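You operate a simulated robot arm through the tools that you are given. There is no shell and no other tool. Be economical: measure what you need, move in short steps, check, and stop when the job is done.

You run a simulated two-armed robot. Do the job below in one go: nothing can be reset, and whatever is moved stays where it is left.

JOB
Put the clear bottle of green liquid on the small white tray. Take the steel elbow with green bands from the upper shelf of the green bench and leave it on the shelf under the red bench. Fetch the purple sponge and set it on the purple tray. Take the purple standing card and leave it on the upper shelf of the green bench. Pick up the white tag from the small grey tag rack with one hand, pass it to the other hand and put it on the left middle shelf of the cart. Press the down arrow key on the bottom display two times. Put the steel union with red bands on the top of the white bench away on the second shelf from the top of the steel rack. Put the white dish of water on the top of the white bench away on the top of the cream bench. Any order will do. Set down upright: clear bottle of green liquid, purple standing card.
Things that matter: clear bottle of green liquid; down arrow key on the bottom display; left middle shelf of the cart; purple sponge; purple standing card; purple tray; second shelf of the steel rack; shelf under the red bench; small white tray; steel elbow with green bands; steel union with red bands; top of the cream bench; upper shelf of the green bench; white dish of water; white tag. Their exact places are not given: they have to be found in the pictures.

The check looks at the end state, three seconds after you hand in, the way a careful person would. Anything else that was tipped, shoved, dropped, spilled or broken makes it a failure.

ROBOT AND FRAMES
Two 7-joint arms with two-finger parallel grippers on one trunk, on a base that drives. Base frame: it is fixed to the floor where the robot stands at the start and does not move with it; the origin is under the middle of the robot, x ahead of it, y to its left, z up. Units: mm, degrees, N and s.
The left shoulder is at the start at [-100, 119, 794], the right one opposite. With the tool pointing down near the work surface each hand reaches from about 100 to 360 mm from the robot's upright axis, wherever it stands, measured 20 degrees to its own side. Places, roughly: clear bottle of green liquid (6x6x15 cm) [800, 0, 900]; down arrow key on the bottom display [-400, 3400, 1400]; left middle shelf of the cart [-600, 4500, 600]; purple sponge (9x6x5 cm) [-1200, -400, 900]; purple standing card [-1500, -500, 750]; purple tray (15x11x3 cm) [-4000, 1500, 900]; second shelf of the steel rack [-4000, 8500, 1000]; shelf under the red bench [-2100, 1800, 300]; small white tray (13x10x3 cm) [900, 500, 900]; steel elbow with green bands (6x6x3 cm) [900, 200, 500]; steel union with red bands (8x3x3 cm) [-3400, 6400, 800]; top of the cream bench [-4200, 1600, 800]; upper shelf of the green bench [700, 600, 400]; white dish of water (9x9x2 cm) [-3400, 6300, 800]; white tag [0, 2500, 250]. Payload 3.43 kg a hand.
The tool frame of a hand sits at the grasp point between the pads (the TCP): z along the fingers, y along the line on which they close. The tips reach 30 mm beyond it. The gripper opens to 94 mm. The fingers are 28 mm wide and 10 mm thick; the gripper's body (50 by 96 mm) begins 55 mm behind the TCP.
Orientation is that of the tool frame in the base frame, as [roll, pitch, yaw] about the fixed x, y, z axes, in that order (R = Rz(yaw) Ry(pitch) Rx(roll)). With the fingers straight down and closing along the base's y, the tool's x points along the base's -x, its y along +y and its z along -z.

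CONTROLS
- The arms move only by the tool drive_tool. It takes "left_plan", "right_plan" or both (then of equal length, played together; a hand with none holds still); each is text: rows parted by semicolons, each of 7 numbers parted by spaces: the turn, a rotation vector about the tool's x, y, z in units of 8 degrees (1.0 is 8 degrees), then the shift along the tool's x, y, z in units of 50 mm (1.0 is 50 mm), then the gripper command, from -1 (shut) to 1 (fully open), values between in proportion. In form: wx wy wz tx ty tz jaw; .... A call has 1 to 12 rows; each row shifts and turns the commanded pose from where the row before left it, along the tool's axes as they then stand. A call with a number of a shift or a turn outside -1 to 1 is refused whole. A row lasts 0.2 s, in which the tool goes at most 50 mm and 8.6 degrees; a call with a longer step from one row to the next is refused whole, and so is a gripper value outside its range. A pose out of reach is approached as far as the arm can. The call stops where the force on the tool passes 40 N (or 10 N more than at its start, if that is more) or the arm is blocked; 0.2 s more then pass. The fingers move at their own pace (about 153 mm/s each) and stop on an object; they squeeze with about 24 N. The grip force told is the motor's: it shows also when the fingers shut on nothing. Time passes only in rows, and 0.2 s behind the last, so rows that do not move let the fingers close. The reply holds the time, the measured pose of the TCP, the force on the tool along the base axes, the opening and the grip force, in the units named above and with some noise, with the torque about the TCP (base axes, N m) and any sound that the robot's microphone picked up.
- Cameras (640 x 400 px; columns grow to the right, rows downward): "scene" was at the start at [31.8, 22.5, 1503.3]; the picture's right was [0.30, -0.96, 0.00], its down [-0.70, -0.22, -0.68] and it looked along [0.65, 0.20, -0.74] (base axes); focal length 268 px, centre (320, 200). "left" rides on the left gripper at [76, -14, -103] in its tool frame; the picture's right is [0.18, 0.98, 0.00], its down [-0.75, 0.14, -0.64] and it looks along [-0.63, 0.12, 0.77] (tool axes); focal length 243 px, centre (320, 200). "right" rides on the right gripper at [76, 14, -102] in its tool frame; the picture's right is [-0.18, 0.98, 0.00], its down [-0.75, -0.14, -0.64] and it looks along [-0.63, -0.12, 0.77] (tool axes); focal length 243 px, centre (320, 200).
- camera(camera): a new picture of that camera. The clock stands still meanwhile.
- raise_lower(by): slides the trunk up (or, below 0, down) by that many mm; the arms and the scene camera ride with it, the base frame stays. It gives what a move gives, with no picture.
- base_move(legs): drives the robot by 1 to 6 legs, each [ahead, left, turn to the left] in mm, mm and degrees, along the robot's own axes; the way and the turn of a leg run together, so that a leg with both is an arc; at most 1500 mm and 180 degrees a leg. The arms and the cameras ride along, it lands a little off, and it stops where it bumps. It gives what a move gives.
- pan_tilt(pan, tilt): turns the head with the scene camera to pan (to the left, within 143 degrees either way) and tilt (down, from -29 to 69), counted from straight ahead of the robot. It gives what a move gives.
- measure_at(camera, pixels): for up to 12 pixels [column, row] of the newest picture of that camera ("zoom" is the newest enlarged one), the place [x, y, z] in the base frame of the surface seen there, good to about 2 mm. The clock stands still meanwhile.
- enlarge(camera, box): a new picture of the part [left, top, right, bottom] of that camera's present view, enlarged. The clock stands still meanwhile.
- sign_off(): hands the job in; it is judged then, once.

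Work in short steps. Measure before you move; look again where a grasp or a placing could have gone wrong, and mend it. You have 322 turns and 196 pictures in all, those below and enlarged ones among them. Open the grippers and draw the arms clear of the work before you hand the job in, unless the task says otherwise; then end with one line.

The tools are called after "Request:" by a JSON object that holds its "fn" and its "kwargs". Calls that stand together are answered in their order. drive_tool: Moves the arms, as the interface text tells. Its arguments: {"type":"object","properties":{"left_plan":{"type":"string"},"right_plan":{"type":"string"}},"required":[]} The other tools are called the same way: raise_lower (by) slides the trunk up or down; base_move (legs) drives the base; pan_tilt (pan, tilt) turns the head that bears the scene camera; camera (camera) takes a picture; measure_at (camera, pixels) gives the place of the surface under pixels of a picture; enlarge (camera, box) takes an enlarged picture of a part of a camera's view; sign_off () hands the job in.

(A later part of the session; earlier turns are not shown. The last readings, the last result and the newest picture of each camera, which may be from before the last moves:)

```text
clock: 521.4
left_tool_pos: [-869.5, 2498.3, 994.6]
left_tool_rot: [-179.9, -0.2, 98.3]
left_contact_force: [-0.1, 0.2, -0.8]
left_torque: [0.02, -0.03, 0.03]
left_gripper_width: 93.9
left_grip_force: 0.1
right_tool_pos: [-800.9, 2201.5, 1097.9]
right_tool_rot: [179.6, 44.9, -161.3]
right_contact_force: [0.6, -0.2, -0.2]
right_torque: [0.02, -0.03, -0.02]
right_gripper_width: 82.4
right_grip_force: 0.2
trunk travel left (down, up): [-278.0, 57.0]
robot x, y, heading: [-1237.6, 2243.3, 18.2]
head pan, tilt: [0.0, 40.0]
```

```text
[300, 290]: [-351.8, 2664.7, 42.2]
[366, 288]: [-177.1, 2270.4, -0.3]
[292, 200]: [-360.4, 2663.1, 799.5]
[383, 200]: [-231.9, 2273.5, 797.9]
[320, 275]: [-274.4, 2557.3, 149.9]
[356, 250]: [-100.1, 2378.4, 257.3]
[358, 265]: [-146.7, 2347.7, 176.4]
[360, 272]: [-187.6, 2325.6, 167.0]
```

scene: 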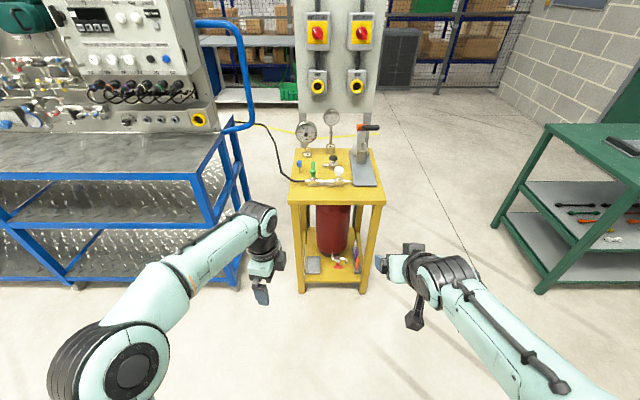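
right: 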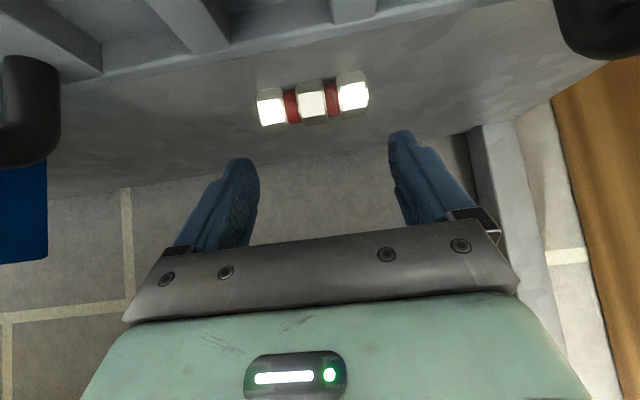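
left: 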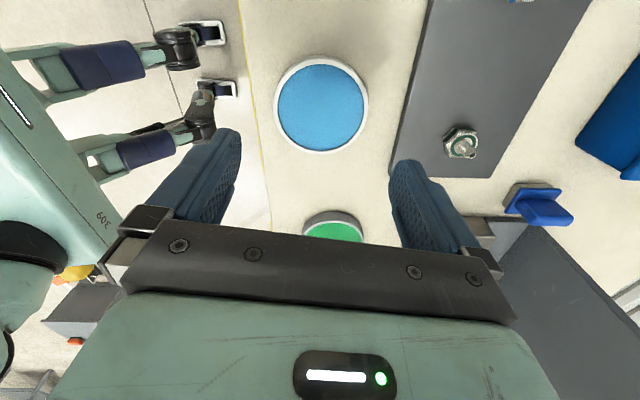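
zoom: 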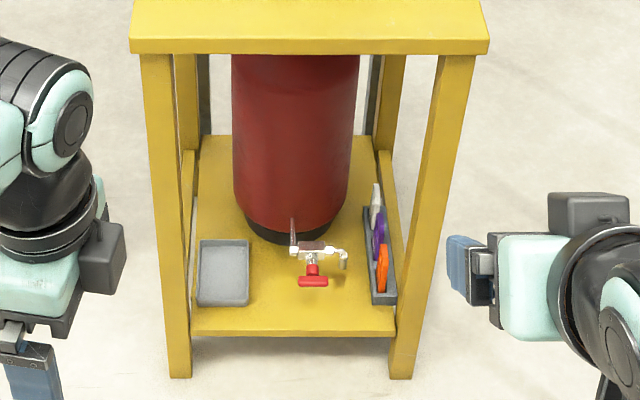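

The tag plates stand edge-on along the stand's depth, so I'll take the white one from the stand's right (−v) side with the left hand pointing down. First fold the right hand to tool-down and tuck it back.

Request:
{"fn": "drive_tool", "kwargs": {"right_plan": "0 0.94 0 0 0 0 0;0 0.94 0 0 0 0 0;0 0.94 0 0 0 0 0;0 0.94 0 0 0 0 0;0 0.94 0 0 0 0 0;0 0.94 0 0 0 0 0;0 0 0 0.9 -0.35 0 0;0 0 0 0.9 -0.35 0 0;0 0 0 0.9 -0.35 0 0;0 0 0 0.9 -0.35 0 0;0 0 0 0.9 -0.35 0 0;0 0 0 0 0 0 0"}}

Request:
{"fn": "base_move", "kwargs": {"legs": [[0, -835, 0], [1223, 0, 0], [0, 0, 90]]}}

Request:
{"fn": "pan_tilt", "kwargs": {"pan": 15, "tilt": 45}}

Request:
{"fn": "camera", "kwargs": {"camera": "scene"}}

```text
clock: 524.0
left_tool_pos: [-867.5, 2497.9, 994.8]
left_tool_rot: [-179.8, -0.2, 98.2]
left_contact_force: [0.4, 0.2, -0.1]
left_torque: [-0.02, -0.01, -0.01]
left_gripper_width: 93.6
left_grip_force: 0.0
right_tool_pos: [-985.7, 2046.8, 1102.2]
right_tool_rot: [179.9, -0.4, -161.2]
right_contact_force: [-0.4, -0.6, 1.1]
right_torque: [-0.01, 0.01, -0.02]
right_gripper_width: 47.0
right_grip_force: 0.0
trunk travel left (down, up): [-278.0, 57.0]
robot x, y, heading: [-1239.9, 2243.4, 18.3]
head pan, tilt: [0.0, 40.0]
```

```text
clock: 541.3
left_tool_pos: [-86.4, 2189.7, 994.7]
left_tool_rot: [-179.9, -0.1, -169.8]
left_contact_force: [-0.5, -0.1, -0.2]
left_torque: [-0.02, -0.02, -0.04]
left_gripper_width: 94.0
left_grip_force: 0.1
right_tool_pos: [368.9, 2087.7, 1102.1]
right_tool_rot: [179.8, -0.3, -69.1]
right_contact_force: [0.2, -0.5, 0.0]
right_torque: [-0.01, 0.02, -0.01]
right_gripper_width: 47.1
right_grip_force: 0.0
trunk travel left (down, up): [-278.0, 57.0]
robot x, y, heading: [181.5, 1827.9, 109.9]
head pan, tilt: [0.0, 40.0]
```

```text
clock: 542.1
left_tool_pos: [-86.9, 2187.4, 993.5]
left_tool_rot: [-179.9, -0.1, -169.6]
left_contact_force: [-0.1, -0.7, 0.1]
left_torque: [0.02, 0.04, -0.01]
left_gripper_width: 93.9
left_grip_force: 0.0
right_tool_pos: [368.5, 2087.7, 1102.0]
right_tool_rot: [179.7, -0.3, -69.2]
right_contact_force: [0.4, 0.6, -0.3]
right_torque: [0.02, 0.03, -0.03]
right_gripper_width: 47.0
right_grip_force: 0.2
trunk travel left (down, up): [-278.0, 57.0]
robot x, y, heading: [181.5, 1825.8, 110.3]
head pan, tilt: [15.0, 45.0]
```

```text
66 pictures are left
```

scene: 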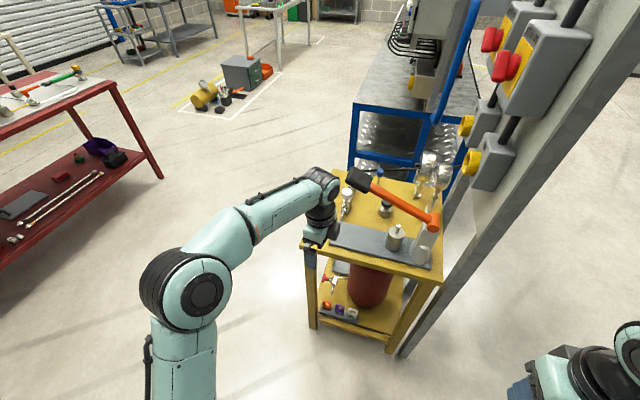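

Tags visible at (328,306)–(352,313). Zoom and measure.

Request:
{"fn": "enlarge", "kwargs": {"camera": "scene", "box": [295, 255, 415, 345]}}

Request:
{"fn": "measure_at", "kwargs": {"camera": "zoom", "pixels": [[308, 258], [303, 240], [318, 275], [240, 260], [170, 245], [300, 285], [180, 290], [340, 330], [100, 350], [330, 240]]}}

Request:
{"fn": "measure_at", "kwargs": {"camera": "scene", "pixels": [[436, 225], [355, 180], [318, 250], [435, 280], [400, 235]]}}

```text
4.44 times, centred on (355, 300) of scene
```

zoom: 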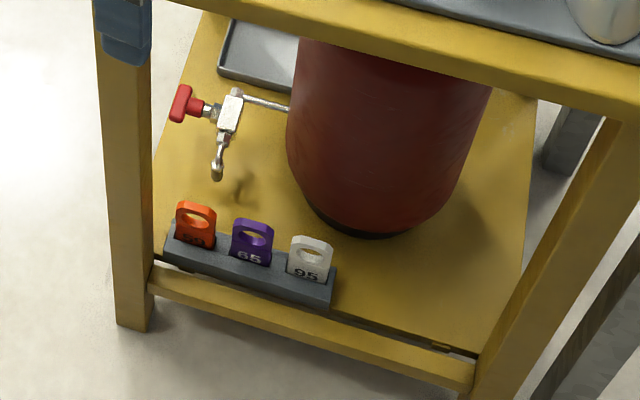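

```text
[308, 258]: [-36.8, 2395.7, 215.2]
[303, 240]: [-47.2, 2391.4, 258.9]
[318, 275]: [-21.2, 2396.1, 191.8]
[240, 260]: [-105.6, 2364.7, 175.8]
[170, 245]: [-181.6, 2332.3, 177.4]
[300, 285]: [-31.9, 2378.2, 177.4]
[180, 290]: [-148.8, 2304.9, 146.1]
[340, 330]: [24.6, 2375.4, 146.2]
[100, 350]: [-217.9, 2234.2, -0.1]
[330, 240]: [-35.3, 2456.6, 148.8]
```

```text
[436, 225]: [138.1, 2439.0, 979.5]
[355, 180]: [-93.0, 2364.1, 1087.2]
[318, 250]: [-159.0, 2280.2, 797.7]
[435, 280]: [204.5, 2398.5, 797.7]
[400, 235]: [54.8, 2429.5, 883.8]
```

White tag ≈(-37,2395), z 178–260, plate facing the −v side. Lower the trunk fully, straighten heading, move to u≈831, and square up the left tool while lowering it outside the stand.

Request:
{"fn": "raise_lower", "kwargs": {"by": -278}}

Request:
{"fn": "base_move", "kwargs": {"legs": [[0, -94, -2.2]]}}

Request:
{"fn": "drive_tool", "kwargs": {"left_plan": "0 0 -0.62 0 0 0.5 -0.1;0 0 -0.62 0 0 0.5 -0.1;0 0 0 0 0 0.9 -0.1;0 0 0 0 0 0.9 -0.1;0 0 0 0 0 0.9 -0.1;0 0 0 0 0 0.9 -0.1;0 0 0 0 0 0.9 -0.1;0 0 0 0 0 0.8 -0.1;0 0 0 0 0 0 -0.1"}}

Request:
{"fn": "camera", "kwargs": {"camera": "scene"}}

```text
clock: 544.9
left_tool_pos: [-86.9, 2187.8, 716.4]
left_tool_rot: [-179.9, -0.1, -169.7]
left_contact_force: [-0.1, 0.1, 0.0]
left_torque: [-0.02, -0.02, -0.03]
left_gripper_width: 94.1
left_grip_force: 0.2
right_tool_pos: [368.8, 2088.0, 822.1]
right_tool_rot: [179.7, -0.2, -69.1]
right_contact_force: [0.1, 0.7, 0.7]
right_torque: [0.03, 0.0, 0.01]
right_gripper_width: 47.1
right_grip_force: 0.0
trunk travel left (down, up): [0.0, 335.0]
robot x, y, heading: [180.9, 1826.1, 110.3]
head pan, tilt: [15.0, 45.0]
```

```text
clock: 546.4
left_tool_pos: [15.5, 2229.7, 716.4]
left_tool_rot: [-179.9, -0.1, -171.9]
left_contact_force: [-0.4, -0.5, 0.3]
left_torque: [0.01, 0.02, 0.02]
left_gripper_width: 94.0
left_grip_force: 0.1
right_tool_pos: [466.5, 2110.9, 823.8]
right_tool_rot: [179.8, -0.4, -71.2]
right_contact_force: [0.9, -0.6, 0.0]
right_torque: [0.05, 0.02, -0.01]
right_gripper_width: 46.9
right_grip_force: 0.3
trunk travel left (down, up): [0.0, 335.0]
robot x, y, heading: [264.8, 1859.6, 107.8]
head pan, tilt: [15.0, 45.0]
```

```text
clock: 548.4
left_tool_pos: [16.4, 2229.4, 398.5]
left_tool_rot: [-179.8, -0.1, -161.9]
left_contact_force: [0.2, 0.6, 0.8]
left_torque: [0.02, -0.01, 0.03]
left_gripper_width: 42.4
left_grip_force: 0.1
right_tool_pos: [466.0, 2111.2, 823.6]
right_tool_rot: [179.8, -0.4, -71.2]
right_contact_force: [-0.6, 0.8, -0.2]
right_torque: [0.01, 0.0, 0.02]
right_gripper_width: 46.8
right_grip_force: 0.1
trunk travel left (down, up): [0.0, 335.0]
robot x, y, heading: [268.0, 1857.6, 108.0]
head pan, tilt: [15.0, 45.0]
```

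```text
64 pictures are left
```

scene: 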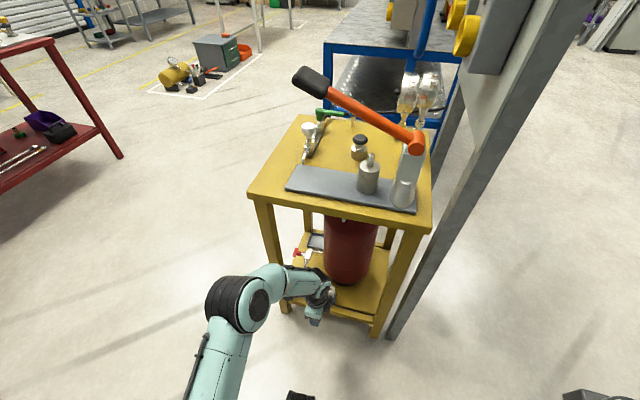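

Left hand is at z 398 outside the stand. View tags with the left camera.

Request:
{"fn": "camera", "kwargs": {"camera": "left"}}

```text
63 pictures are left
```

left: 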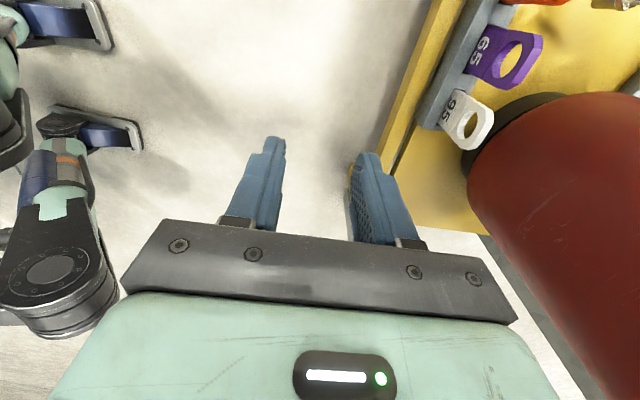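

Measure the white tag and the tank.

Request:
{"fn": "enlarge", "kwargs": {"camera": "left", "box": [400, 10, 560, 200]}}

Request:
{"fn": "measure_at", "kwargs": {"camera": "left", "pixels": [[455, 93], [448, 110], [440, 125], [490, 115], [483, 145], [465, 108], [470, 185], [490, 200], [447, 90], [437, 128]]}}

```text
2.11 times, centred on (480, 105) of left
```

zoom: 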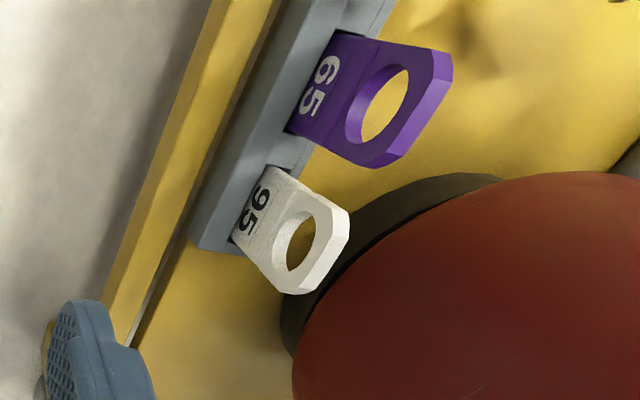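

```text
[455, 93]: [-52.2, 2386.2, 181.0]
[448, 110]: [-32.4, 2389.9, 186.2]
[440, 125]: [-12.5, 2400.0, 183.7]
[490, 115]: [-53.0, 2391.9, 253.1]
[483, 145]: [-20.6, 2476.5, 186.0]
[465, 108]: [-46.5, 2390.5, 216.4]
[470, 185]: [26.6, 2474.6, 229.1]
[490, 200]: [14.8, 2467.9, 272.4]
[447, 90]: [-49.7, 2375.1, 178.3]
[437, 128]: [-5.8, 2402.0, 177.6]
```

Tag centre ≈(-32,2397). Drive ahead 175 mm (right 6) at z 398, then check.

Request:
{"fn": "base_move", "kwargs": {"legs": [[175, -6, 0]]}}

Request:
{"fn": "camera", "kwargs": {"camera": "left"}}

```text
clock: 550.0
left_tool_pos: [-30.4, 2387.5, 398.0]
left_tool_rot: [-179.3, -0.1, -161.9]
left_contact_force: [-0.5, 0.4, 0.0]
left_torque: [0.01, 0.03, 0.02]
left_gripper_width: 42.3
left_grip_force: 0.0
right_tool_pos: [417.8, 2275.4, 823.8]
right_tool_rot: [179.8, -0.1, -71.1]
right_contact_force: [-0.4, -0.7, 0.6]
right_torque: [-0.03, 0.0, 0.0]
right_gripper_width: 47.2
right_grip_force: 0.0
trunk travel left (down, up): [0.0, 335.0]
robot x, y, heading: [220.8, 2025.1, 108.7]
head pan, tilt: [15.0, 45.0]
stopped in leg 1: the robot was blocked; the commanded pose is now the measured one
```

```text
61 pictures are left
```

left: 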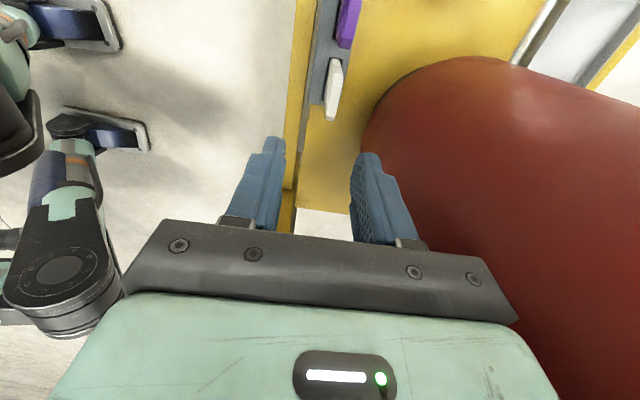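

Blocked about 10 mm short. Look with the scene camera to see what touches.

Request:
{"fn": "enlarge", "kwargs": {"camera": "scene", "box": [200, 180, 440, 400]}}

```text
1.82 times, centred on (320, 290) of scene
```

zoom: 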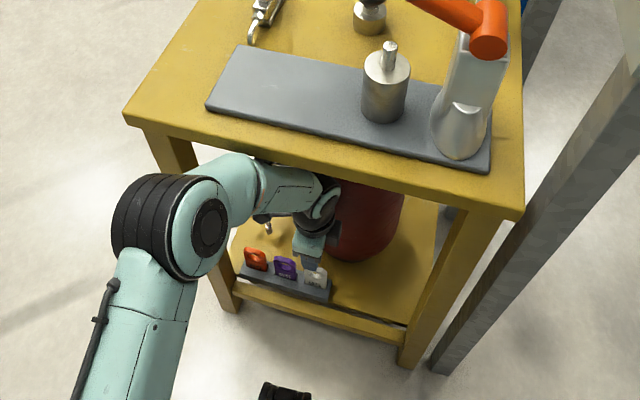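

The forearm is near the stand's top edge. Back off 30 mm, lower the hand to z≈305 (tips above the tags), then go forward 38 mm.

Request:
{"fn": "base_move", "kwargs": {"legs": [[-30, 0, -0.6]]}}

Request:
{"fn": "drive_tool", "kwargs": {"left_plan": "0 0 0 0 0 0.6 -0.1;0 0 0 0 0 0.6 -0.1;0 0 0 0 0 0.62 -0.1;0 0 0 0 0 0 -0.1"}}

Request:
{"fn": "base_move", "kwargs": {"legs": [[38, 0, 0]]}}

Request:
{"fn": "camera", "kwargs": {"camera": "left"}}

```text
clock: 550.8
left_tool_pos: [-17.2, 2364.9, 396.3]
left_tool_rot: [-179.0, -0.1, -162.6]
left_contact_force: [0.2, 0.3, 0.5]
left_torque: [0.0, 0.01, 0.0]
left_gripper_width: 42.3
left_grip_force: 0.0
right_tool_pos: [428.5, 2248.3, 824.0]
right_tool_rot: [179.7, -0.5, -71.7]
right_contact_force: [-0.8, -0.7, 0.5]
right_torque: [-0.01, -0.01, 0.02]
right_gripper_width: 46.7
right_grip_force: 0.0
trunk travel left (down, up): [0.0, 335.0]
robot x, y, heading: [230.1, 1998.4, 107.5]
head pan, tilt: [15.0, 45.0]
```

```text
clock: 551.8
left_tool_pos: [-16.3, 2361.4, 304.7]
left_tool_rot: [-179.1, -0.1, -162.6]
left_contact_force: [0.3, 0.0, 0.0]
left_torque: [0.03, 0.02, -0.04]
left_gripper_width: 42.3
left_grip_force: 0.1
right_tool_pos: [428.5, 2247.8, 823.4]
right_tool_rot: [179.8, -0.4, -71.6]
right_contact_force: [-0.1, 0.0, -0.9]
right_torque: [-0.01, -0.01, 0.0]
right_gripper_width: 47.1
right_grip_force: 0.1
trunk travel left (down, up): [0.0, 335.0]
robot x, y, heading: [233.4, 1997.0, 107.5]
head pan, tilt: [15.0, 45.0]
```

```text
clock: 552.7
left_tool_pos: [-26.9, 2398.5, 305.2]
left_tool_rot: [-179.2, -0.2, -162.5]
left_contact_force: [0.4, -0.1, -0.4]
left_torque: [0.01, -0.04, 0.01]
left_gripper_width: 42.3
left_grip_force: 0.0
right_tool_pos: [417.2, 2283.6, 823.9]
right_tool_rot: [179.8, -0.4, -71.7]
right_contact_force: [-0.1, -0.5, -0.1]
right_torque: [0.02, -0.02, 0.0]
right_gripper_width: 46.8
right_grip_force: 0.2
trunk travel left (down, up): [0.0, 335.0]
robot x, y, heading: [215.9, 2034.9, 107.8]
head pan, tilt: [15.0, 45.0]
```

```text
59 pictures are left
```

left: 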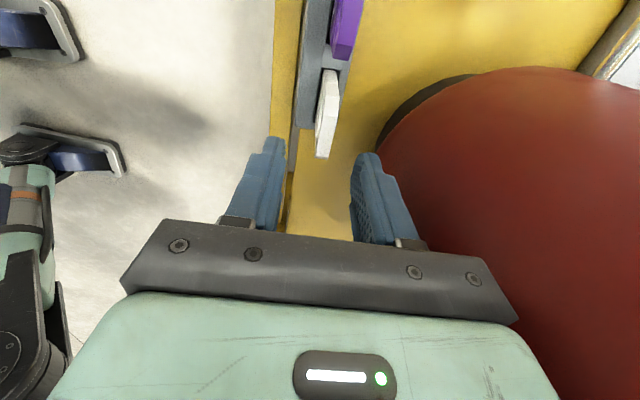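

The tag (325,115) lies between fingers. Measure its top edge ends.

Request:
{"fn": "measure_at", "kwargs": {"camera": "left", "pixels": [[325, 80], [322, 145], [331, 110], [318, 120], [336, 75], [328, 155]]}}

Request:
{"fn": "enlarge", "kwargs": {"camera": "left", "box": [270, 40, 390, 180]}}

```text
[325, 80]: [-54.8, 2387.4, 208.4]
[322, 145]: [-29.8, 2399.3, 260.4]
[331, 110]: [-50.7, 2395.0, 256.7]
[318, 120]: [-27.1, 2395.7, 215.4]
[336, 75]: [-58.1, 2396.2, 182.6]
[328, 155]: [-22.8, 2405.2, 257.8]
```

```text
2.86 times, centred on (330, 110) of left
```

zoom: 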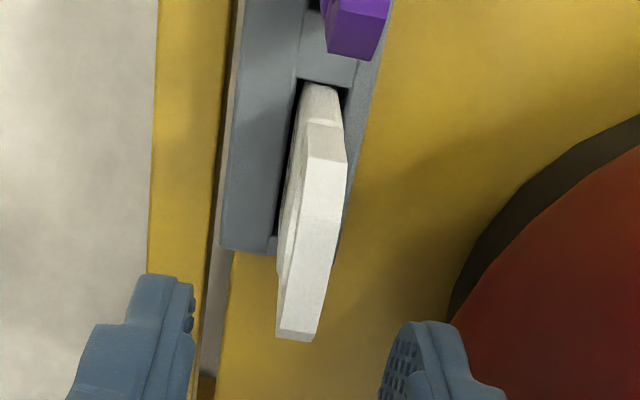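

Shift 8 mm along x, 3 mm along y, descend to z≈218 and close.

Request:
{"fn": "drive_tool", "kwargs": {"left_plan": "0 0 0 0.16 0.06 0 -0.1;0 0 0 0 0 0.6 -0.1;0 0 0 0 0 0.6 -0.1;0 0 0 0 0 0.52 -0.1;0 0 0 0 0 0 -0.1"}}

Request:
{"fn": "camera", "kwargs": {"camera": "left"}}

```text
clock: 553.9
left_tool_pos: [-35.9, 2397.5, 218.8]
left_tool_rot: [-179.1, -0.2, -162.6]
left_contact_force: [0.0, -0.1, 0.1]
left_torque: [0.01, 0.04, -0.03]
left_gripper_width: 42.2
left_grip_force: 0.0
right_tool_pos: [417.5, 2283.8, 823.1]
right_tool_rot: [179.9, -0.4, -71.7]
right_contact_force: [-0.1, -0.1, 0.0]
right_torque: [-0.01, -0.02, 0.01]
right_gripper_width: 47.1
right_grip_force: 0.0
trunk travel left (down, up): [0.0, 335.0]
robot x, y, heading: [217.2, 2035.5, 107.9]
head pan, tilt: [15.0, 45.0]
```

```text
57 pictures are left
```

left: 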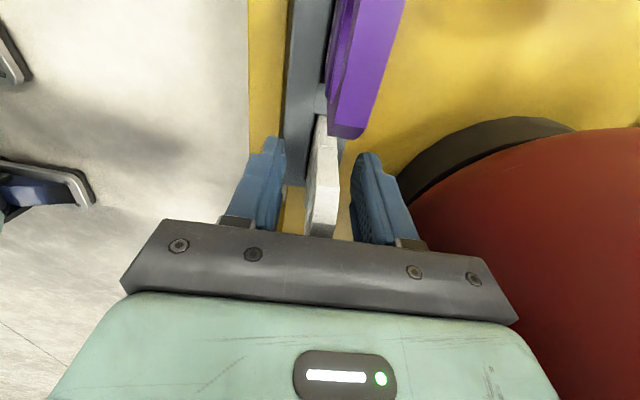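

Tag is between the fingers, purple tag not touched. Close and lift vertically.

Request:
{"fn": "drive_tool", "kwargs": {"left_plan": "0 0 0 0 0 0 -0.5;0 0 0 0 0 0 -1;0 0 0 0 0 0 -1;0 0 0 0 0 -0.3 -1;0 0 0 0 0 -0.6 -1;0 0 0 0 0 -0.6 -1;0 0 0 0 0 -0.3 -1;0 0 0 0 0 0 -1"}}

Request:
{"fn": "camera", "kwargs": {"camera": "left"}}

```text
clock: 555.7
left_tool_pos: [-35.9, 2399.0, 310.3]
left_tool_rot: [-178.9, -0.1, -162.5]
left_contact_force: [-1.1, -2.2, -0.9]
left_torque: [0.33, 0.02, -0.06]
left_gripper_width: 11.4
left_grip_force: 23.1
right_tool_pos: [416.7, 2284.1, 824.2]
right_tool_rot: [179.9, -0.3, -71.7]
right_contact_force: [0.2, -0.3, -0.7]
right_torque: [-0.02, -0.02, 0.03]
right_gripper_width: 47.0
right_grip_force: 0.1
trunk travel left (down, up): [0.0, 335.0]
robot x, y, heading: [218.5, 2036.5, 107.6]
head pan, tilt: [15.0, 45.0]
```

```text
56 pictures are left
```

left: 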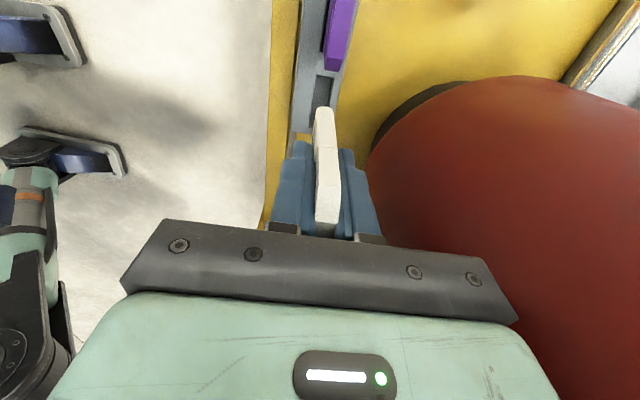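

Tag lifted out (11 mm plate). Back straight out 300 mm.

Request:
{"fn": "base_move", "kwargs": {"legs": [[-300, 0, 0]]}}

Request:
{"fn": "raise_lower", "kwargs": {"by": 240}}

Request:
{"fn": "camera", "kwargs": {"camera": "scene"}}

```text
clock: 557.7
left_tool_pos: [53.2, 2122.4, 308.3]
left_tool_rot: [-179.1, 0.0, -162.6]
left_contact_force: [0.4, -0.6, 0.1]
left_torque: [0.0, 0.0, 0.01]
left_gripper_width: 11.6
left_grip_force: 24.2
right_tool_pos: [506.0, 2007.6, 822.9]
right_tool_rot: [179.8, -0.4, -71.7]
right_contact_force: [-0.1, -0.1, -0.1]
right_torque: [0.03, 0.0, 0.01]
right_gripper_width: 47.0
right_grip_force: 0.1
trunk travel left (down, up): [0.0, 335.0]
robot x, y, heading: [303.8, 1759.8, 107.6]
head pan, tilt: [15.0, 45.0]
```

```text
clock: 560.2
left_tool_pos: [52.3, 2122.7, 550.2]
left_tool_rot: [-179.2, -0.1, -162.6]
left_contact_force: [0.1, 0.5, 0.8]
left_torque: [0.02, 0.0, -0.03]
left_gripper_width: 11.5
left_grip_force: 24.4
right_tool_pos: [504.7, 2008.9, 1062.7]
right_tool_rot: [179.8, -0.4, -71.8]
right_contact_force: [-0.9, -0.9, 0.3]
right_torque: [0.01, -0.01, 0.0]
right_gripper_width: 47.1
right_grip_force: 0.0
trunk travel left (down, up): [-240.0, 95.0]
robot x, y, heading: [306.6, 1758.6, 107.7]
head pan, tilt: [15.0, 45.0]
```

```text
55 pictures are left
```

scene: 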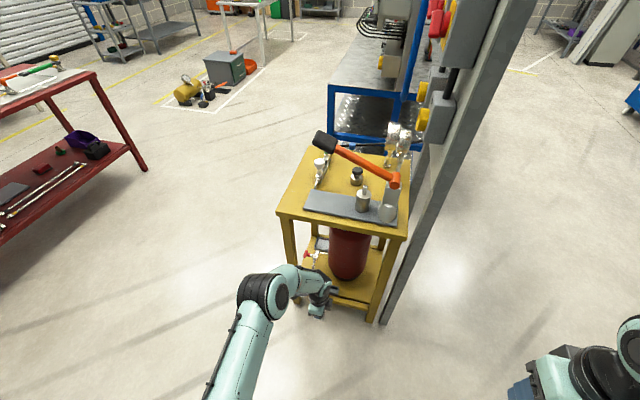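

Tag in left hand. For the handover both hands tilt 45° inward with closing axes along the robot's ahead direction. First: raise/move the left hand inward and start tilting, while the right hand yaws 90°.

Request:
{"fn": "drive_tool", "kwargs": {"left_plan": "0 0 0 -0.26 -0.07 -0.857 -1;0 0 0 -0.26 -0.07 -0.857 -1;0 0 0 -0.26 -0.07 -0.857 -1;0 0 0 -0.26 -0.07 -0.857 -1;0 0 0 -0.26 -0.07 -0.857 -1;0 0 0 -0.26 -0.07 -0.857 -1;0 0 0 -0.26 -0.07 -0.857 -1;0 0 0 0 0 0 -1;0 0 0 0 0 0 -1;0 0 0 0 0 0 -1;0 0 0 0 0 0 -1;0 0 0 0 0 0 -1", "right_plan": "0 0 -0.9375 0 0 0 0;0 0 -0.9375 0 0 0 0;0 0 -0.9375 0 0 0 0;0 0 -0.9375 0 0 0 0;0 0 -0.9375 0 0 0 0;0 0 -0.9375 0 0 0 0;0 0 -0.9375 0 0 0 0;0 0 -0.9375 0 0 0 0;0 0 -0.9375 0 0 0 0;0 0 -0.9375 0 0 0 0;0 0 -0.9375 0 0 0 0;0 0 -0.9375 0 0 0 0"}}

Request:
{"fn": "drive_tool", "kwargs": {"left_plan": "0 -0.94 0 0 0 0 -1;0 -0.94 0 0 0 0 -1;0 -0.94 0 0 0 0 -1;0 -0.94 0 0 0 0 -1;0 -0.94 0 0 0 0 -1;0 -0.94 0 0 0 0 -1;0 0 0 0 0 0 -1", "right_plan": "0 -0.94 0 0 0 0 0.2;0 -0.94 0 0 0 0 0.2;0 -0.94 0 0 0 0 0.2;0 -0.94 0 0 0 0 0.2;0 -0.94 0 0 0 0 0.2;0 -0.94 0 0 0 0 0.2;0 0 0 0 0 0 0.2"}}

Request:
{"fn": "camera", "kwargs": {"camera": "scene"}}

```text
clock: 562.8
left_tool_pos: [144.5, 2129.9, 849.0]
left_tool_rot: [-179.2, -0.1, -162.8]
left_contact_force: [0.1, 0.3, -0.7]
left_torque: [0.0, -0.02, -0.01]
left_gripper_width: 11.4
left_grip_force: 24.2
right_tool_pos: [506.7, 2008.6, 1064.1]
right_tool_rot: [179.6, 0.2, 18.5]
right_contact_force: [0.2, -0.6, 0.3]
right_torque: [-0.02, -0.01, 0.02]
right_gripper_width: 47.2
right_grip_force: 0.0
trunk travel left (down, up): [-240.0, 95.0]
robot x, y, heading: [304.5, 1758.5, 107.7]
head pan, tilt: [15.0, 45.0]
```

```text
clock: 564.4
left_tool_pos: [145.8, 2131.4, 852.3]
left_tool_rot: [-178.8, 45.1, -161.8]
left_contact_force: [0.3, -0.6, -0.6]
left_torque: [-0.01, 0.0, 0.02]
left_gripper_width: 11.3
left_grip_force: 24.2
right_tool_pos: [506.4, 2007.7, 1062.7]
right_tool_rot: [179.5, 45.3, 17.8]
right_contact_force: [-0.3, 0.3, 0.0]
right_torque: [-0.03, 0.01, 0.02]
right_gripper_width: 56.4
right_grip_force: 0.0
trunk travel left (down, up): [-240.0, 95.0]
robot x, y, heading: [306.2, 1758.4, 107.7]
head pan, tilt: [15.0, 45.0]
```

```text
54 pictures are left
```

scene: 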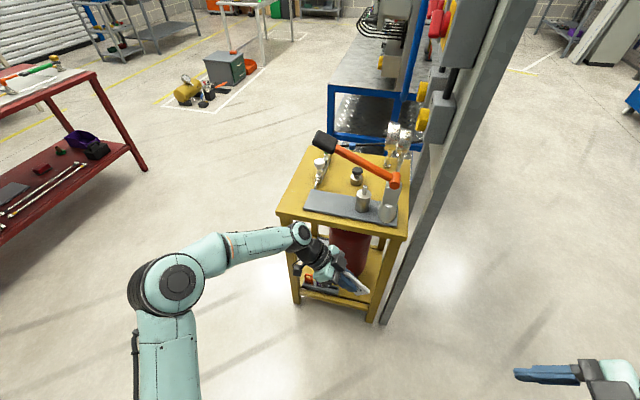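

Both hands tilted. Zoom on the tag in the left hand and measure its free end.

Request:
{"fn": "pan_tilt", "kwargs": {"pan": 0, "tilt": 50}}

Request:
{"fn": "enlarge", "kwargs": {"camera": "scene", "box": [200, 180, 400, 340]}}

```text
clock: 565.1
left_tool_pos: [145.2, 2131.8, 849.9]
left_tool_rot: [-178.7, 45.1, -161.8]
left_contact_force: [-0.8, 0.1, -0.5]
left_torque: [0.05, 0.01, -0.03]
left_gripper_width: 11.2
left_grip_force: 24.3
right_tool_pos: [505.5, 2008.6, 1064.0]
right_tool_rot: [179.6, 45.3, 17.9]
right_contact_force: [0.2, 0.9, 0.3]
right_torque: [0.02, 0.01, 0.01]
right_gripper_width: 56.4
right_grip_force: 0.0
trunk travel left (down, up): [-240.0, 95.0]
robot x, y, heading: [307.2, 1757.1, 107.6]
head pan, tilt: [0.0, 50.0]
```

```text
2.50 times, centred on (300, 260) of scene
```

zoom: 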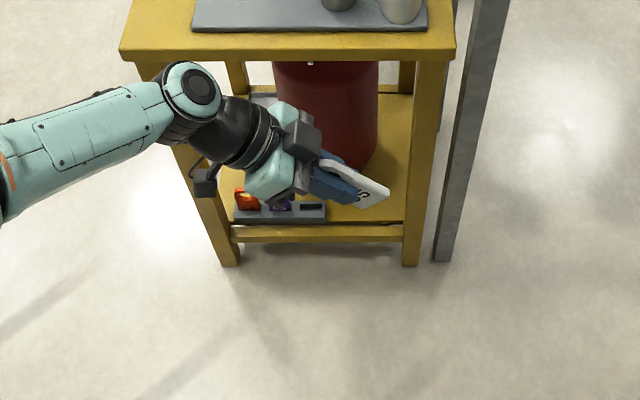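

Request:
{"fn": "enlarge", "kwargs": {"camera": "scene", "box": [285, 225, 345, 275]}}

Request:
{"fn": "measure_at", "kwargs": {"camera": "zoom", "pixels": [[400, 150], [460, 200], [330, 130], [400, 230], [340, 190], [440, 165], [480, 190], [260, 190]]}}

```text
8.00 times, centred on (315, 250) of scene
```

zoom: 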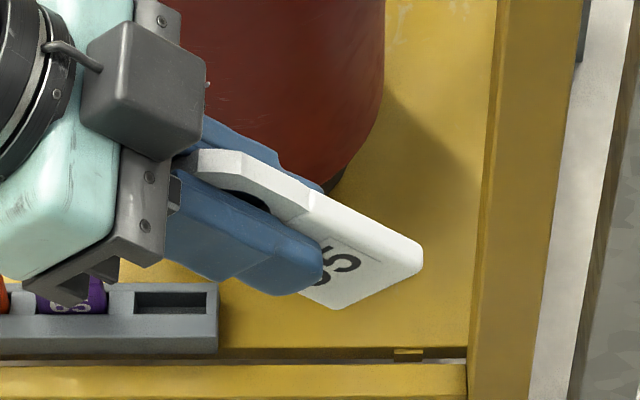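

```text
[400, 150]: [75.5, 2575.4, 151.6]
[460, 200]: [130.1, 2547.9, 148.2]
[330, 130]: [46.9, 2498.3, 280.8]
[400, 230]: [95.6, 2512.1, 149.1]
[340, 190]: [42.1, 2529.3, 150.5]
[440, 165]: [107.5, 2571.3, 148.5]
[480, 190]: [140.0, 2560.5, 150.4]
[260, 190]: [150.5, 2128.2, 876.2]
```

Re-measure on the tag itself: free end near zoom (330–420, 230–300).

Request:
{"fn": "measure_at", "kwargs": {"camera": "zoom", "pixels": [[350, 280], [415, 260], [335, 302], [330, 215], [370, 232], [380, 265], [318, 292], [415, 245], [222, 158], [315, 262]]}}

```text
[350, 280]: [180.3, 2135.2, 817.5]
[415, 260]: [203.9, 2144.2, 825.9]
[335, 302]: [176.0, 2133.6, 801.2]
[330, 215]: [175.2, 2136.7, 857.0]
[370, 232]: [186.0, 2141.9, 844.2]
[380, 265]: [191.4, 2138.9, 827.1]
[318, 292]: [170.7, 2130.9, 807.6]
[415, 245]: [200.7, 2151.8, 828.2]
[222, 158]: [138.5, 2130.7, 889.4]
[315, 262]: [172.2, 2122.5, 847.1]
```

Tag's free end: mid at robot-left −5, z 813, 28 mm beyond the left fingertips. Move the right hand to a pre-grasp 100 mm back along its approach.

Request:
{"fn": "drive_tool", "kwargs": {"right_plan": "0 0 0 -0.042 -0.5625 0.633 0.2;0 0 0 -0.042 -0.5625 0.633 0.2;0 0 0 -0.042 -0.5625 0.633 0.2;0 0 0 -0.042 -0.5625 0.633 0.2;0 0 0 -0.042 -0.5625 0.633 0.2;0 0 0 -0.042 -0.5625 0.633 0.2;0 0 0 -0.042 -0.5625 0.633 0.2;0 0 0 -0.042 -0.5625 0.633 0.2;0 0 0 0 0 0 0.2"}}

Request:
{"fn": "enlarge", "kwargs": {"camera": "scene", "box": [220, 180, 440, 330]}}

Request:
{"fn": "camera", "kwargs": {"camera": "right"}}

```text
clock: 567.1
left_tool_pos: [145.6, 2131.0, 851.7]
left_tool_rot: [-178.8, 45.0, -161.8]
left_contact_force: [0.9, 0.8, 0.6]
left_torque: [-0.01, 0.0, 0.01]
left_gripper_width: 11.5
left_grip_force: 23.6
right_tool_pos: [254.6, 2158.9, 896.1]
right_tool_rot: [179.5, 45.4, 17.9]
right_contact_force: [-1.4, 0.5, -0.3]
right_torque: [0.02, 0.0, 0.0]
right_gripper_width: 56.3
right_grip_force: 0.0
trunk travel left (down, up): [-240.0, 95.0]
robot x, y, heading: [309.1, 1754.6, 107.9]
head pan, tilt: [0.0, 50.0]
```

```text
2.67 times, centred on (330, 255) of scene
```

zoom: 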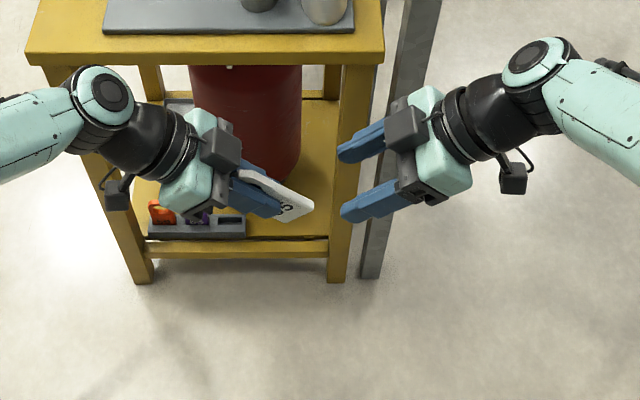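

```text
50 pictures are left
```

right: 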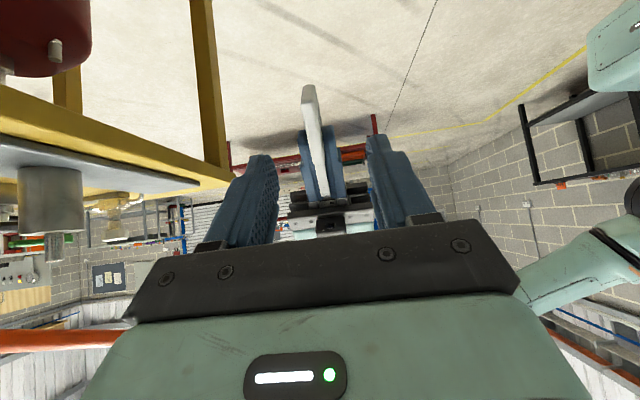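

The tag is lined up between the right fingers. Advance 96 mm along the tool axis and check.

Request:
{"fn": "drive_tool", "kwargs": {"right_plan": "0 0 0 0 0 0.8 0.2;0 0 0 0 0 0.7 0.2;0 0 0 0 0 0.4 0.2;0 0 0 0 0 0 0.2"}}

Request:
{"fn": "camera", "kwargs": {"camera": "right"}}

Request:
{"fn": "enlarge", "kwargs": {"camera": "scene", "box": [260, 210, 380, 300]}}

```text
clock: 568.1
left_tool_pos: [145.1, 2132.3, 851.7]
left_tool_rot: [-178.8, 45.0, -161.8]
left_contact_force: [-0.5, -0.2, 0.0]
left_torque: [0.01, 0.01, 0.0]
left_gripper_width: 11.3
left_grip_force: 23.8
right_tool_pos: [190.1, 2136.8, 828.5]
right_tool_rot: [179.5, 45.3, 17.8]
right_contact_force: [-0.3, 0.4, -0.6]
right_torque: [-0.03, 0.07, -0.01]
right_gripper_width: 56.4
right_grip_force: 0.0
trunk travel left (down, up): [-240.0, 95.0]
robot x, y, heading: [303.4, 1758.6, 107.7]
head pan, tilt: [0.0, 50.0]
```

```text
49 pictures are left
```

right: 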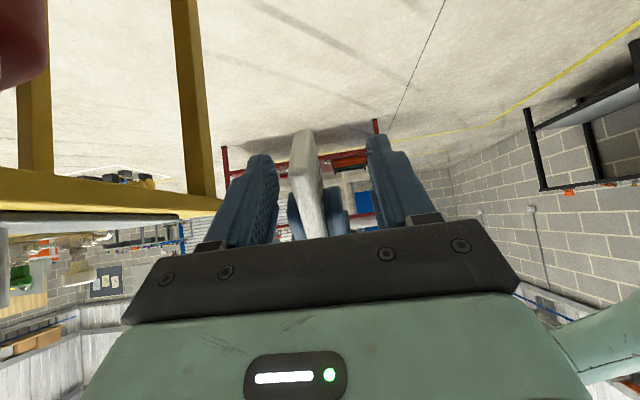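

```text
4.44 times, centred on (320, 255) of scene
```

zoom: 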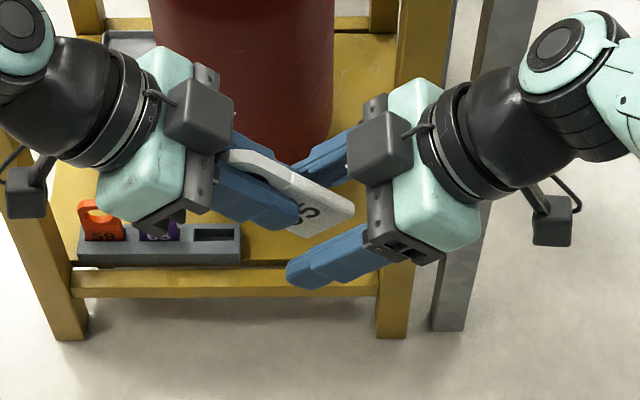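

Shift 4 mm away from the left fingertips and close the right hand.

Request:
{"fn": "drive_tool", "kwargs": {"right_plan": "0 0 0 0.08 0 0 0.2;0 0 0 0 0 0 -0.4;0 0 0 0 0 0 -1;0 0 0 0 0 0 -1;0 0 0 0 0 0 -1"}}

Request:
{"fn": "camera", "kwargs": {"camera": "right"}}

```text
clock: 569.4
left_tool_pos: [148.6, 2128.9, 849.5]
left_tool_rot: [-178.1, 45.1, -161.8]
left_contact_force: [9.3, -26.6, 7.8]
left_torque: [-0.13, -0.49, -0.93]
left_gripper_width: 11.8
left_grip_force: 23.2
right_tool_pos: [193.2, 2140.1, 826.0]
right_tool_rot: [179.9, 45.2, 17.8]
right_contact_force: [-8.4, 26.3, -7.4]
right_torque: [-0.44, -0.07, -0.4]
right_gripper_width: 16.0
right_grip_force: 24.1
trunk travel left (down, up): [-240.0, 95.0]
robot x, y, heading: [312.2, 1758.0, 107.6]
head pan, tilt: [0.0, 50.0]
```

```text
47 pictures are left
```

right: 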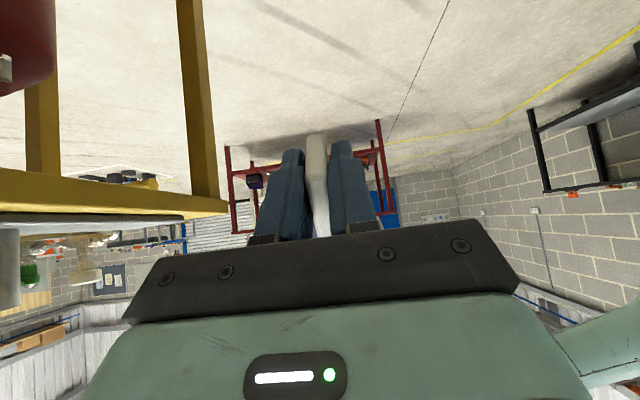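

Both hold it (some lateral tension). Open the left hand and withdraw it along its own axis.

Request:
{"fn": "drive_tool", "kwargs": {"left_plan": "0 0 0 0 0 0 -0.6;0 0 0 0 0 0 0;0 0 0 0 0 0 0.4;0 0 0 0 0 -0.5 0.4;0 0 0 0 0 -0.9 0.4;0 0 0 0 0 -0.9 0.4;0 0 0 0 0 -0.9 0.4;0 0 0 0 0 0 0.4"}}

Request:
{"fn": "enlarge", "kwargs": {"camera": "scene", "box": [230, 190, 410, 310]}}

Request:
{"fn": "camera", "kwargs": {"camera": "right"}}

```text
clock: 571.1
left_tool_pos: [36.7, 2098.7, 963.1]
left_tool_rot: [-178.6, 45.0, -161.6]
left_contact_force: [0.1, -0.1, -0.2]
left_torque: [-0.03, 0.05, -0.01]
left_gripper_width: 65.6
left_grip_force: 0.1
right_tool_pos: [192.7, 2138.6, 826.0]
right_tool_rot: [179.4, 45.4, 17.8]
right_contact_force: [0.1, 0.3, 0.1]
right_torque: [-0.04, -0.05, 0.01]
right_gripper_width: 15.3
right_grip_force: 24.3
trunk travel left (down, up): [-240.0, 95.0]
robot x, y, heading: [303.9, 1760.5, 107.5]
head pan, tilt: [0.0, 50.0]
```

```text
3.33 times, centred on (320, 250) of scene
```

zoom: 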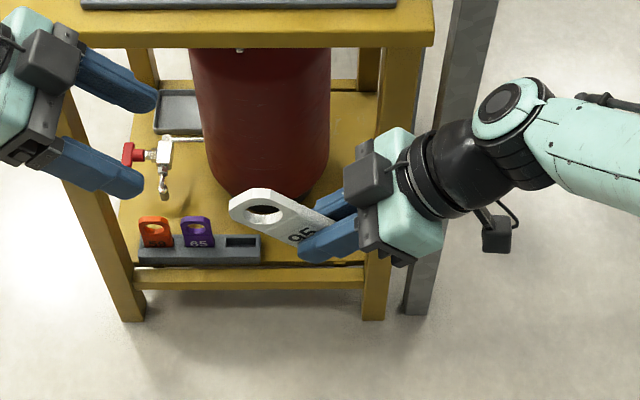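

```text
45 pictures are left
```

right: 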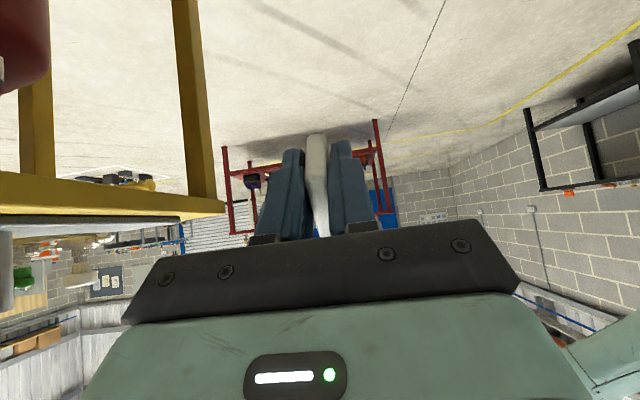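

Handover done. Rotate the right tool so the tag lies with its long edge horizontal and the tool pitches 45° forward, then drive out toward the cart.

Request:
{"fn": "drive_tool", "kwargs": {"right_plan": "0 0.94 0 0 0 0 -1;0 0.94 0 0 0 0 -1;0 0.94 0 0 0 0 -1;0 0.94 0 0 0 0 -1;0 0.94 0 0 0 0 -1;0.94 0 0 0 0 0 -1;0.94 0 0 0 0 0 -1;0.94 0 0 0 0 0 -1;0.94 0 0 0 0 0 -1;0.94 0 0 0 0 0 -1;0.94 0 0 0 0 0 -1;0 0 0 0 0 0 -1"}}

Request:
{"fn": "base_move", "kwargs": {"legs": [[0, 0, -90], [-880, 0, 0], [0, 1300, 0], [0, 1300, 0]]}}

Request:
{"fn": "pan_tilt", "kwargs": {"pan": 0, "tilt": 40}}

Request:
{"fn": "camera", "kwargs": {"camera": "scene"}}

```text
clock: 573.8
left_tool_pos: [36.5, 2098.5, 964.0]
left_tool_rot: [-178.7, 45.0, -161.7]
left_contact_force: [0.3, 0.3, -0.3]
left_torque: [-0.01, -0.01, -0.01]
left_gripper_width: 65.9
left_grip_force: 0.1
right_tool_pos: [192.3, 2139.2, 826.7]
right_tool_rot: [-135.2, 7.9, 18.2]
right_contact_force: [0.3, -0.9, 0.7]
right_torque: [0.02, -0.01, -0.04]
right_gripper_width: 15.4
right_grip_force: 24.3
trunk travel left (down, up): [-240.0, 95.0]
robot x, y, heading: [304.1, 1754.2, 107.5]
head pan, tilt: [0.0, 50.0]
```

```text
clock: 604.8
left_tool_pos: [-981.6, 4252.6, 962.9]
left_tool_rot: [-178.7, 45.0, 107.9]
left_contact_force: [0.0, 0.1, -0.1]
left_torque: [-0.03, 0.0, 0.0]
left_gripper_width: 66.0
left_grip_force: 0.0
right_tool_pos: [-941.8, 4096.6, 827.4]
right_tool_rot: [-135.3, 7.7, -72.1]
right_contact_force: [0.3, 0.1, 0.2]
right_torque: [0.01, 0.0, -0.03]
right_gripper_width: 15.6
right_grip_force: 24.1
trunk travel left (down, up): [-240.0, 95.0]
robot x, y, heading: [-1325.0, 3985.0, 17.1]
head pan, tilt: [0.0, 50.0]
```

```text
clock: 605.5
left_tool_pos: [-981.8, 4253.4, 963.7]
left_tool_rot: [-178.8, 44.9, 107.8]
left_contact_force: [-0.3, 0.1, -0.7]
left_torque: [0.02, 0.01, -0.02]
left_gripper_width: 65.8
left_grip_force: 0.1
right_tool_pos: [-940.9, 4096.8, 826.6]
right_tool_rot: [-135.3, 7.7, -72.1]
right_contact_force: [-0.3, 0.1, -0.3]
right_torque: [-0.01, -0.01, -0.02]
right_gripper_width: 15.3
right_grip_force: 23.7
trunk travel left (down, up): [-240.0, 95.0]
robot x, y, heading: [-1324.4, 3985.7, 17.4]
head pan, tilt: [0.0, 40.0]
```

```text
44 pictures are left
```

scene: 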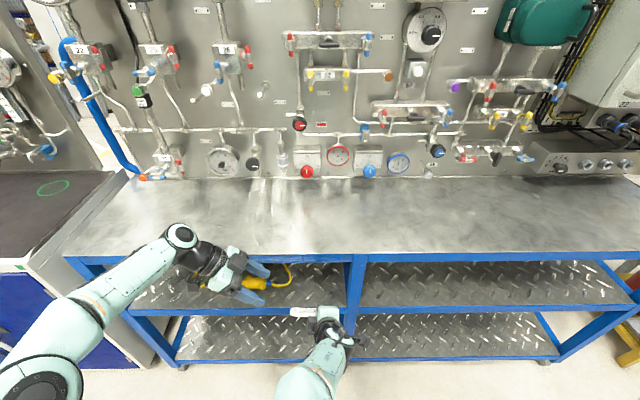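

The left middle shelf spans px 130–345; cable ends near (290,278). Zoom and measure the free area and post.

Request:
{"fn": "enlarge", "kwargs": {"camera": "scene", "box": [200, 240, 380, 360]}}

Request:
{"fn": "measure_at", "kwargs": {"camera": "scene", "pixels": [[320, 285], [310, 300], [335, 295], [292, 280], [352, 290], [300, 306], [340, 256], [320, 270], [295, 313]]}}

```text
3.33 times, centred on (290, 300) of scene
```

zoom: 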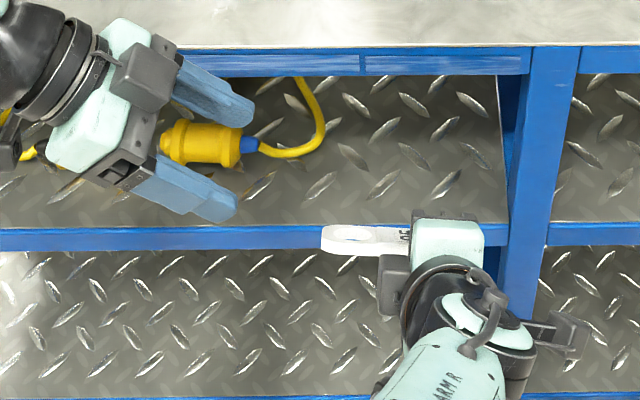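

```text
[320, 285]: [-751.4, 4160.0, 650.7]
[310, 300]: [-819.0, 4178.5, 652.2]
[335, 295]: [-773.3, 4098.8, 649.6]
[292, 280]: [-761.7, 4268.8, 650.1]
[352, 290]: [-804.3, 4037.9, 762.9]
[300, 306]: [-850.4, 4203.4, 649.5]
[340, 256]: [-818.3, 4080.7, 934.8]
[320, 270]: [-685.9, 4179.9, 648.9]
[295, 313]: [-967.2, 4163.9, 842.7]
```

Raise and retract the left hand, lower the right hand 125 mm (TCP ≈702) in front of the cart, then drive in.

Request:
{"fn": "drive_tool", "kwargs": {"right_plan": "0 0 0 0.112 0.58 0.587 -1;0 0 0 0.112 0.58 0.587 -1;0 0 0 0.112 0.58 0.587 -1;0 0 0 0 0 0 -1", "left_plan": "0 0 0 -0.47 -0.67 -0.47 -1;0 0 0 -0.47 -0.67 -0.47 -1;0 0 0 -0.47 -0.67 -0.47 -1;0 0 0 0 0 0 -1"}}

Request:
{"fn": "base_move", "kwargs": {"legs": [[100, 8, 0]]}}

Request:
{"fn": "camera", "kwargs": {"camera": "scene"}}

```text
clock: 606.5
left_tool_pos: [-1076.8, 4223.7, 1062.8]
left_tool_rot: [-178.7, 45.2, 107.8]
left_contact_force: [0.3, 0.3, 0.2]
left_torque: [0.0, 0.01, -0.02]
left_gripper_width: 0.2
left_grip_force: 24.0
right_tool_pos: [-941.6, 4095.4, 701.3]
right_tool_rot: [-135.2, 7.7, -72.1]
right_contact_force: [-1.2, -0.1, 0.0]
right_torque: [-0.01, -0.01, 0.0]
right_gripper_width: 15.5
right_grip_force: 23.7
trunk travel left (down, up): [-240.0, 95.0]
robot x, y, heading: [-1323.3, 3986.3, 17.5]
head pan, tilt: [0.0, 40.0]
```

```text
clock: 607.7
left_tool_pos: [-983.9, 4259.8, 1063.7]
left_tool_rot: [-178.7, 45.0, 107.9]
left_contact_force: [0.3, 1.4, 0.9]
left_torque: [0.0, -0.01, -0.01]
left_gripper_width: 0.0
left_grip_force: 23.8
right_tool_pos: [-849.6, 4131.8, 702.6]
right_tool_rot: [-135.3, 7.7, -72.2]
right_contact_force: [0.1, -0.2, 0.1]
right_torque: [-0.01, 0.03, -0.01]
right_gripper_width: 15.4
right_grip_force: 24.0
trunk travel left (down, up): [-240.0, 95.0]
robot x, y, heading: [-1234.4, 4021.4, 17.4]
head pan, tilt: [0.0, 40.0]
```

```text
42 pictures are left
```

scene: 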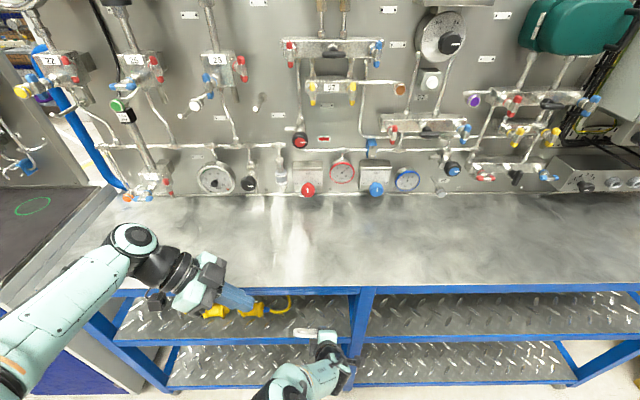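

Entering the shelf cleanly. Advance 76 mm more, then check with the right wrist camera.

Request:
{"fn": "base_move", "kwargs": {"legs": [[76, 0, 0]]}}

Request:
{"fn": "enlarge", "kwargs": {"camera": "scene", "box": [220, 270, 400, 390]}}

```text
clock: 608.7
left_tool_pos: [-909.0, 4281.8, 1063.7]
left_tool_rot: [-178.6, 45.0, 107.7]
left_contact_force: [0.3, -0.4, -0.1]
left_torque: [0.0, 0.01, 0.03]
left_gripper_width: 0.2
left_grip_force: 24.1
right_tool_pos: [-777.5, 4154.0, 703.5]
right_tool_rot: [-135.3, 7.9, -72.2]
right_contact_force: [0.9, -0.3, -0.6]
right_torque: [0.0, -0.04, -0.04]
right_gripper_width: 15.4
right_grip_force: 23.5
trunk travel left (down, up): [-240.0, 95.0]
robot x, y, heading: [-1159.2, 4045.0, 17.0]
head pan, tilt: [0.0, 40.0]
```

```text
3.33 times, centred on (310, 330) of scene
```

zoom: 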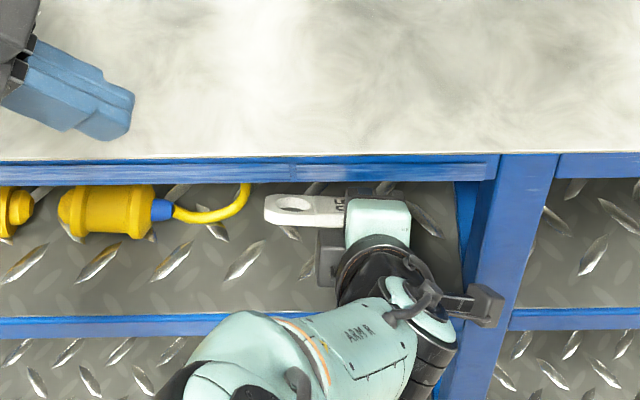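

Positioned over the shelf. Lower 14 mm feeling for contact.

Request:
{"fn": "drive_tool", "kwargs": {"right_plan": "0 0 0 0.027 0.14 0.141 -1;0 0 0 0.011 0.056 0.057 -1;0 0 0 0 0 0 -1"}}

```text
clock: 609.5
left_tool_pos: [-910.9, 4281.9, 1064.0]
left_tool_rot: [-178.6, 44.9, 107.8]
left_contact_force: [0.5, 0.5, -0.2]
left_torque: [-0.01, 0.03, -0.01]
left_gripper_width: 0.0
left_grip_force: 23.9
right_tool_pos: [-776.4, 4153.6, 689.9]
right_tool_rot: [-135.3, 7.7, -72.2]
right_contact_force: [0.6, -0.2, -1.1]
right_torque: [-0.04, -0.03, 0.02]
right_gripper_width: 15.3
right_grip_force: 24.6
trunk travel left (down, up): [-240.0, 95.0]
robot x, y, heading: [-1158.9, 4042.7, 17.4]
head pan, tilt: [0.0, 40.0]
```

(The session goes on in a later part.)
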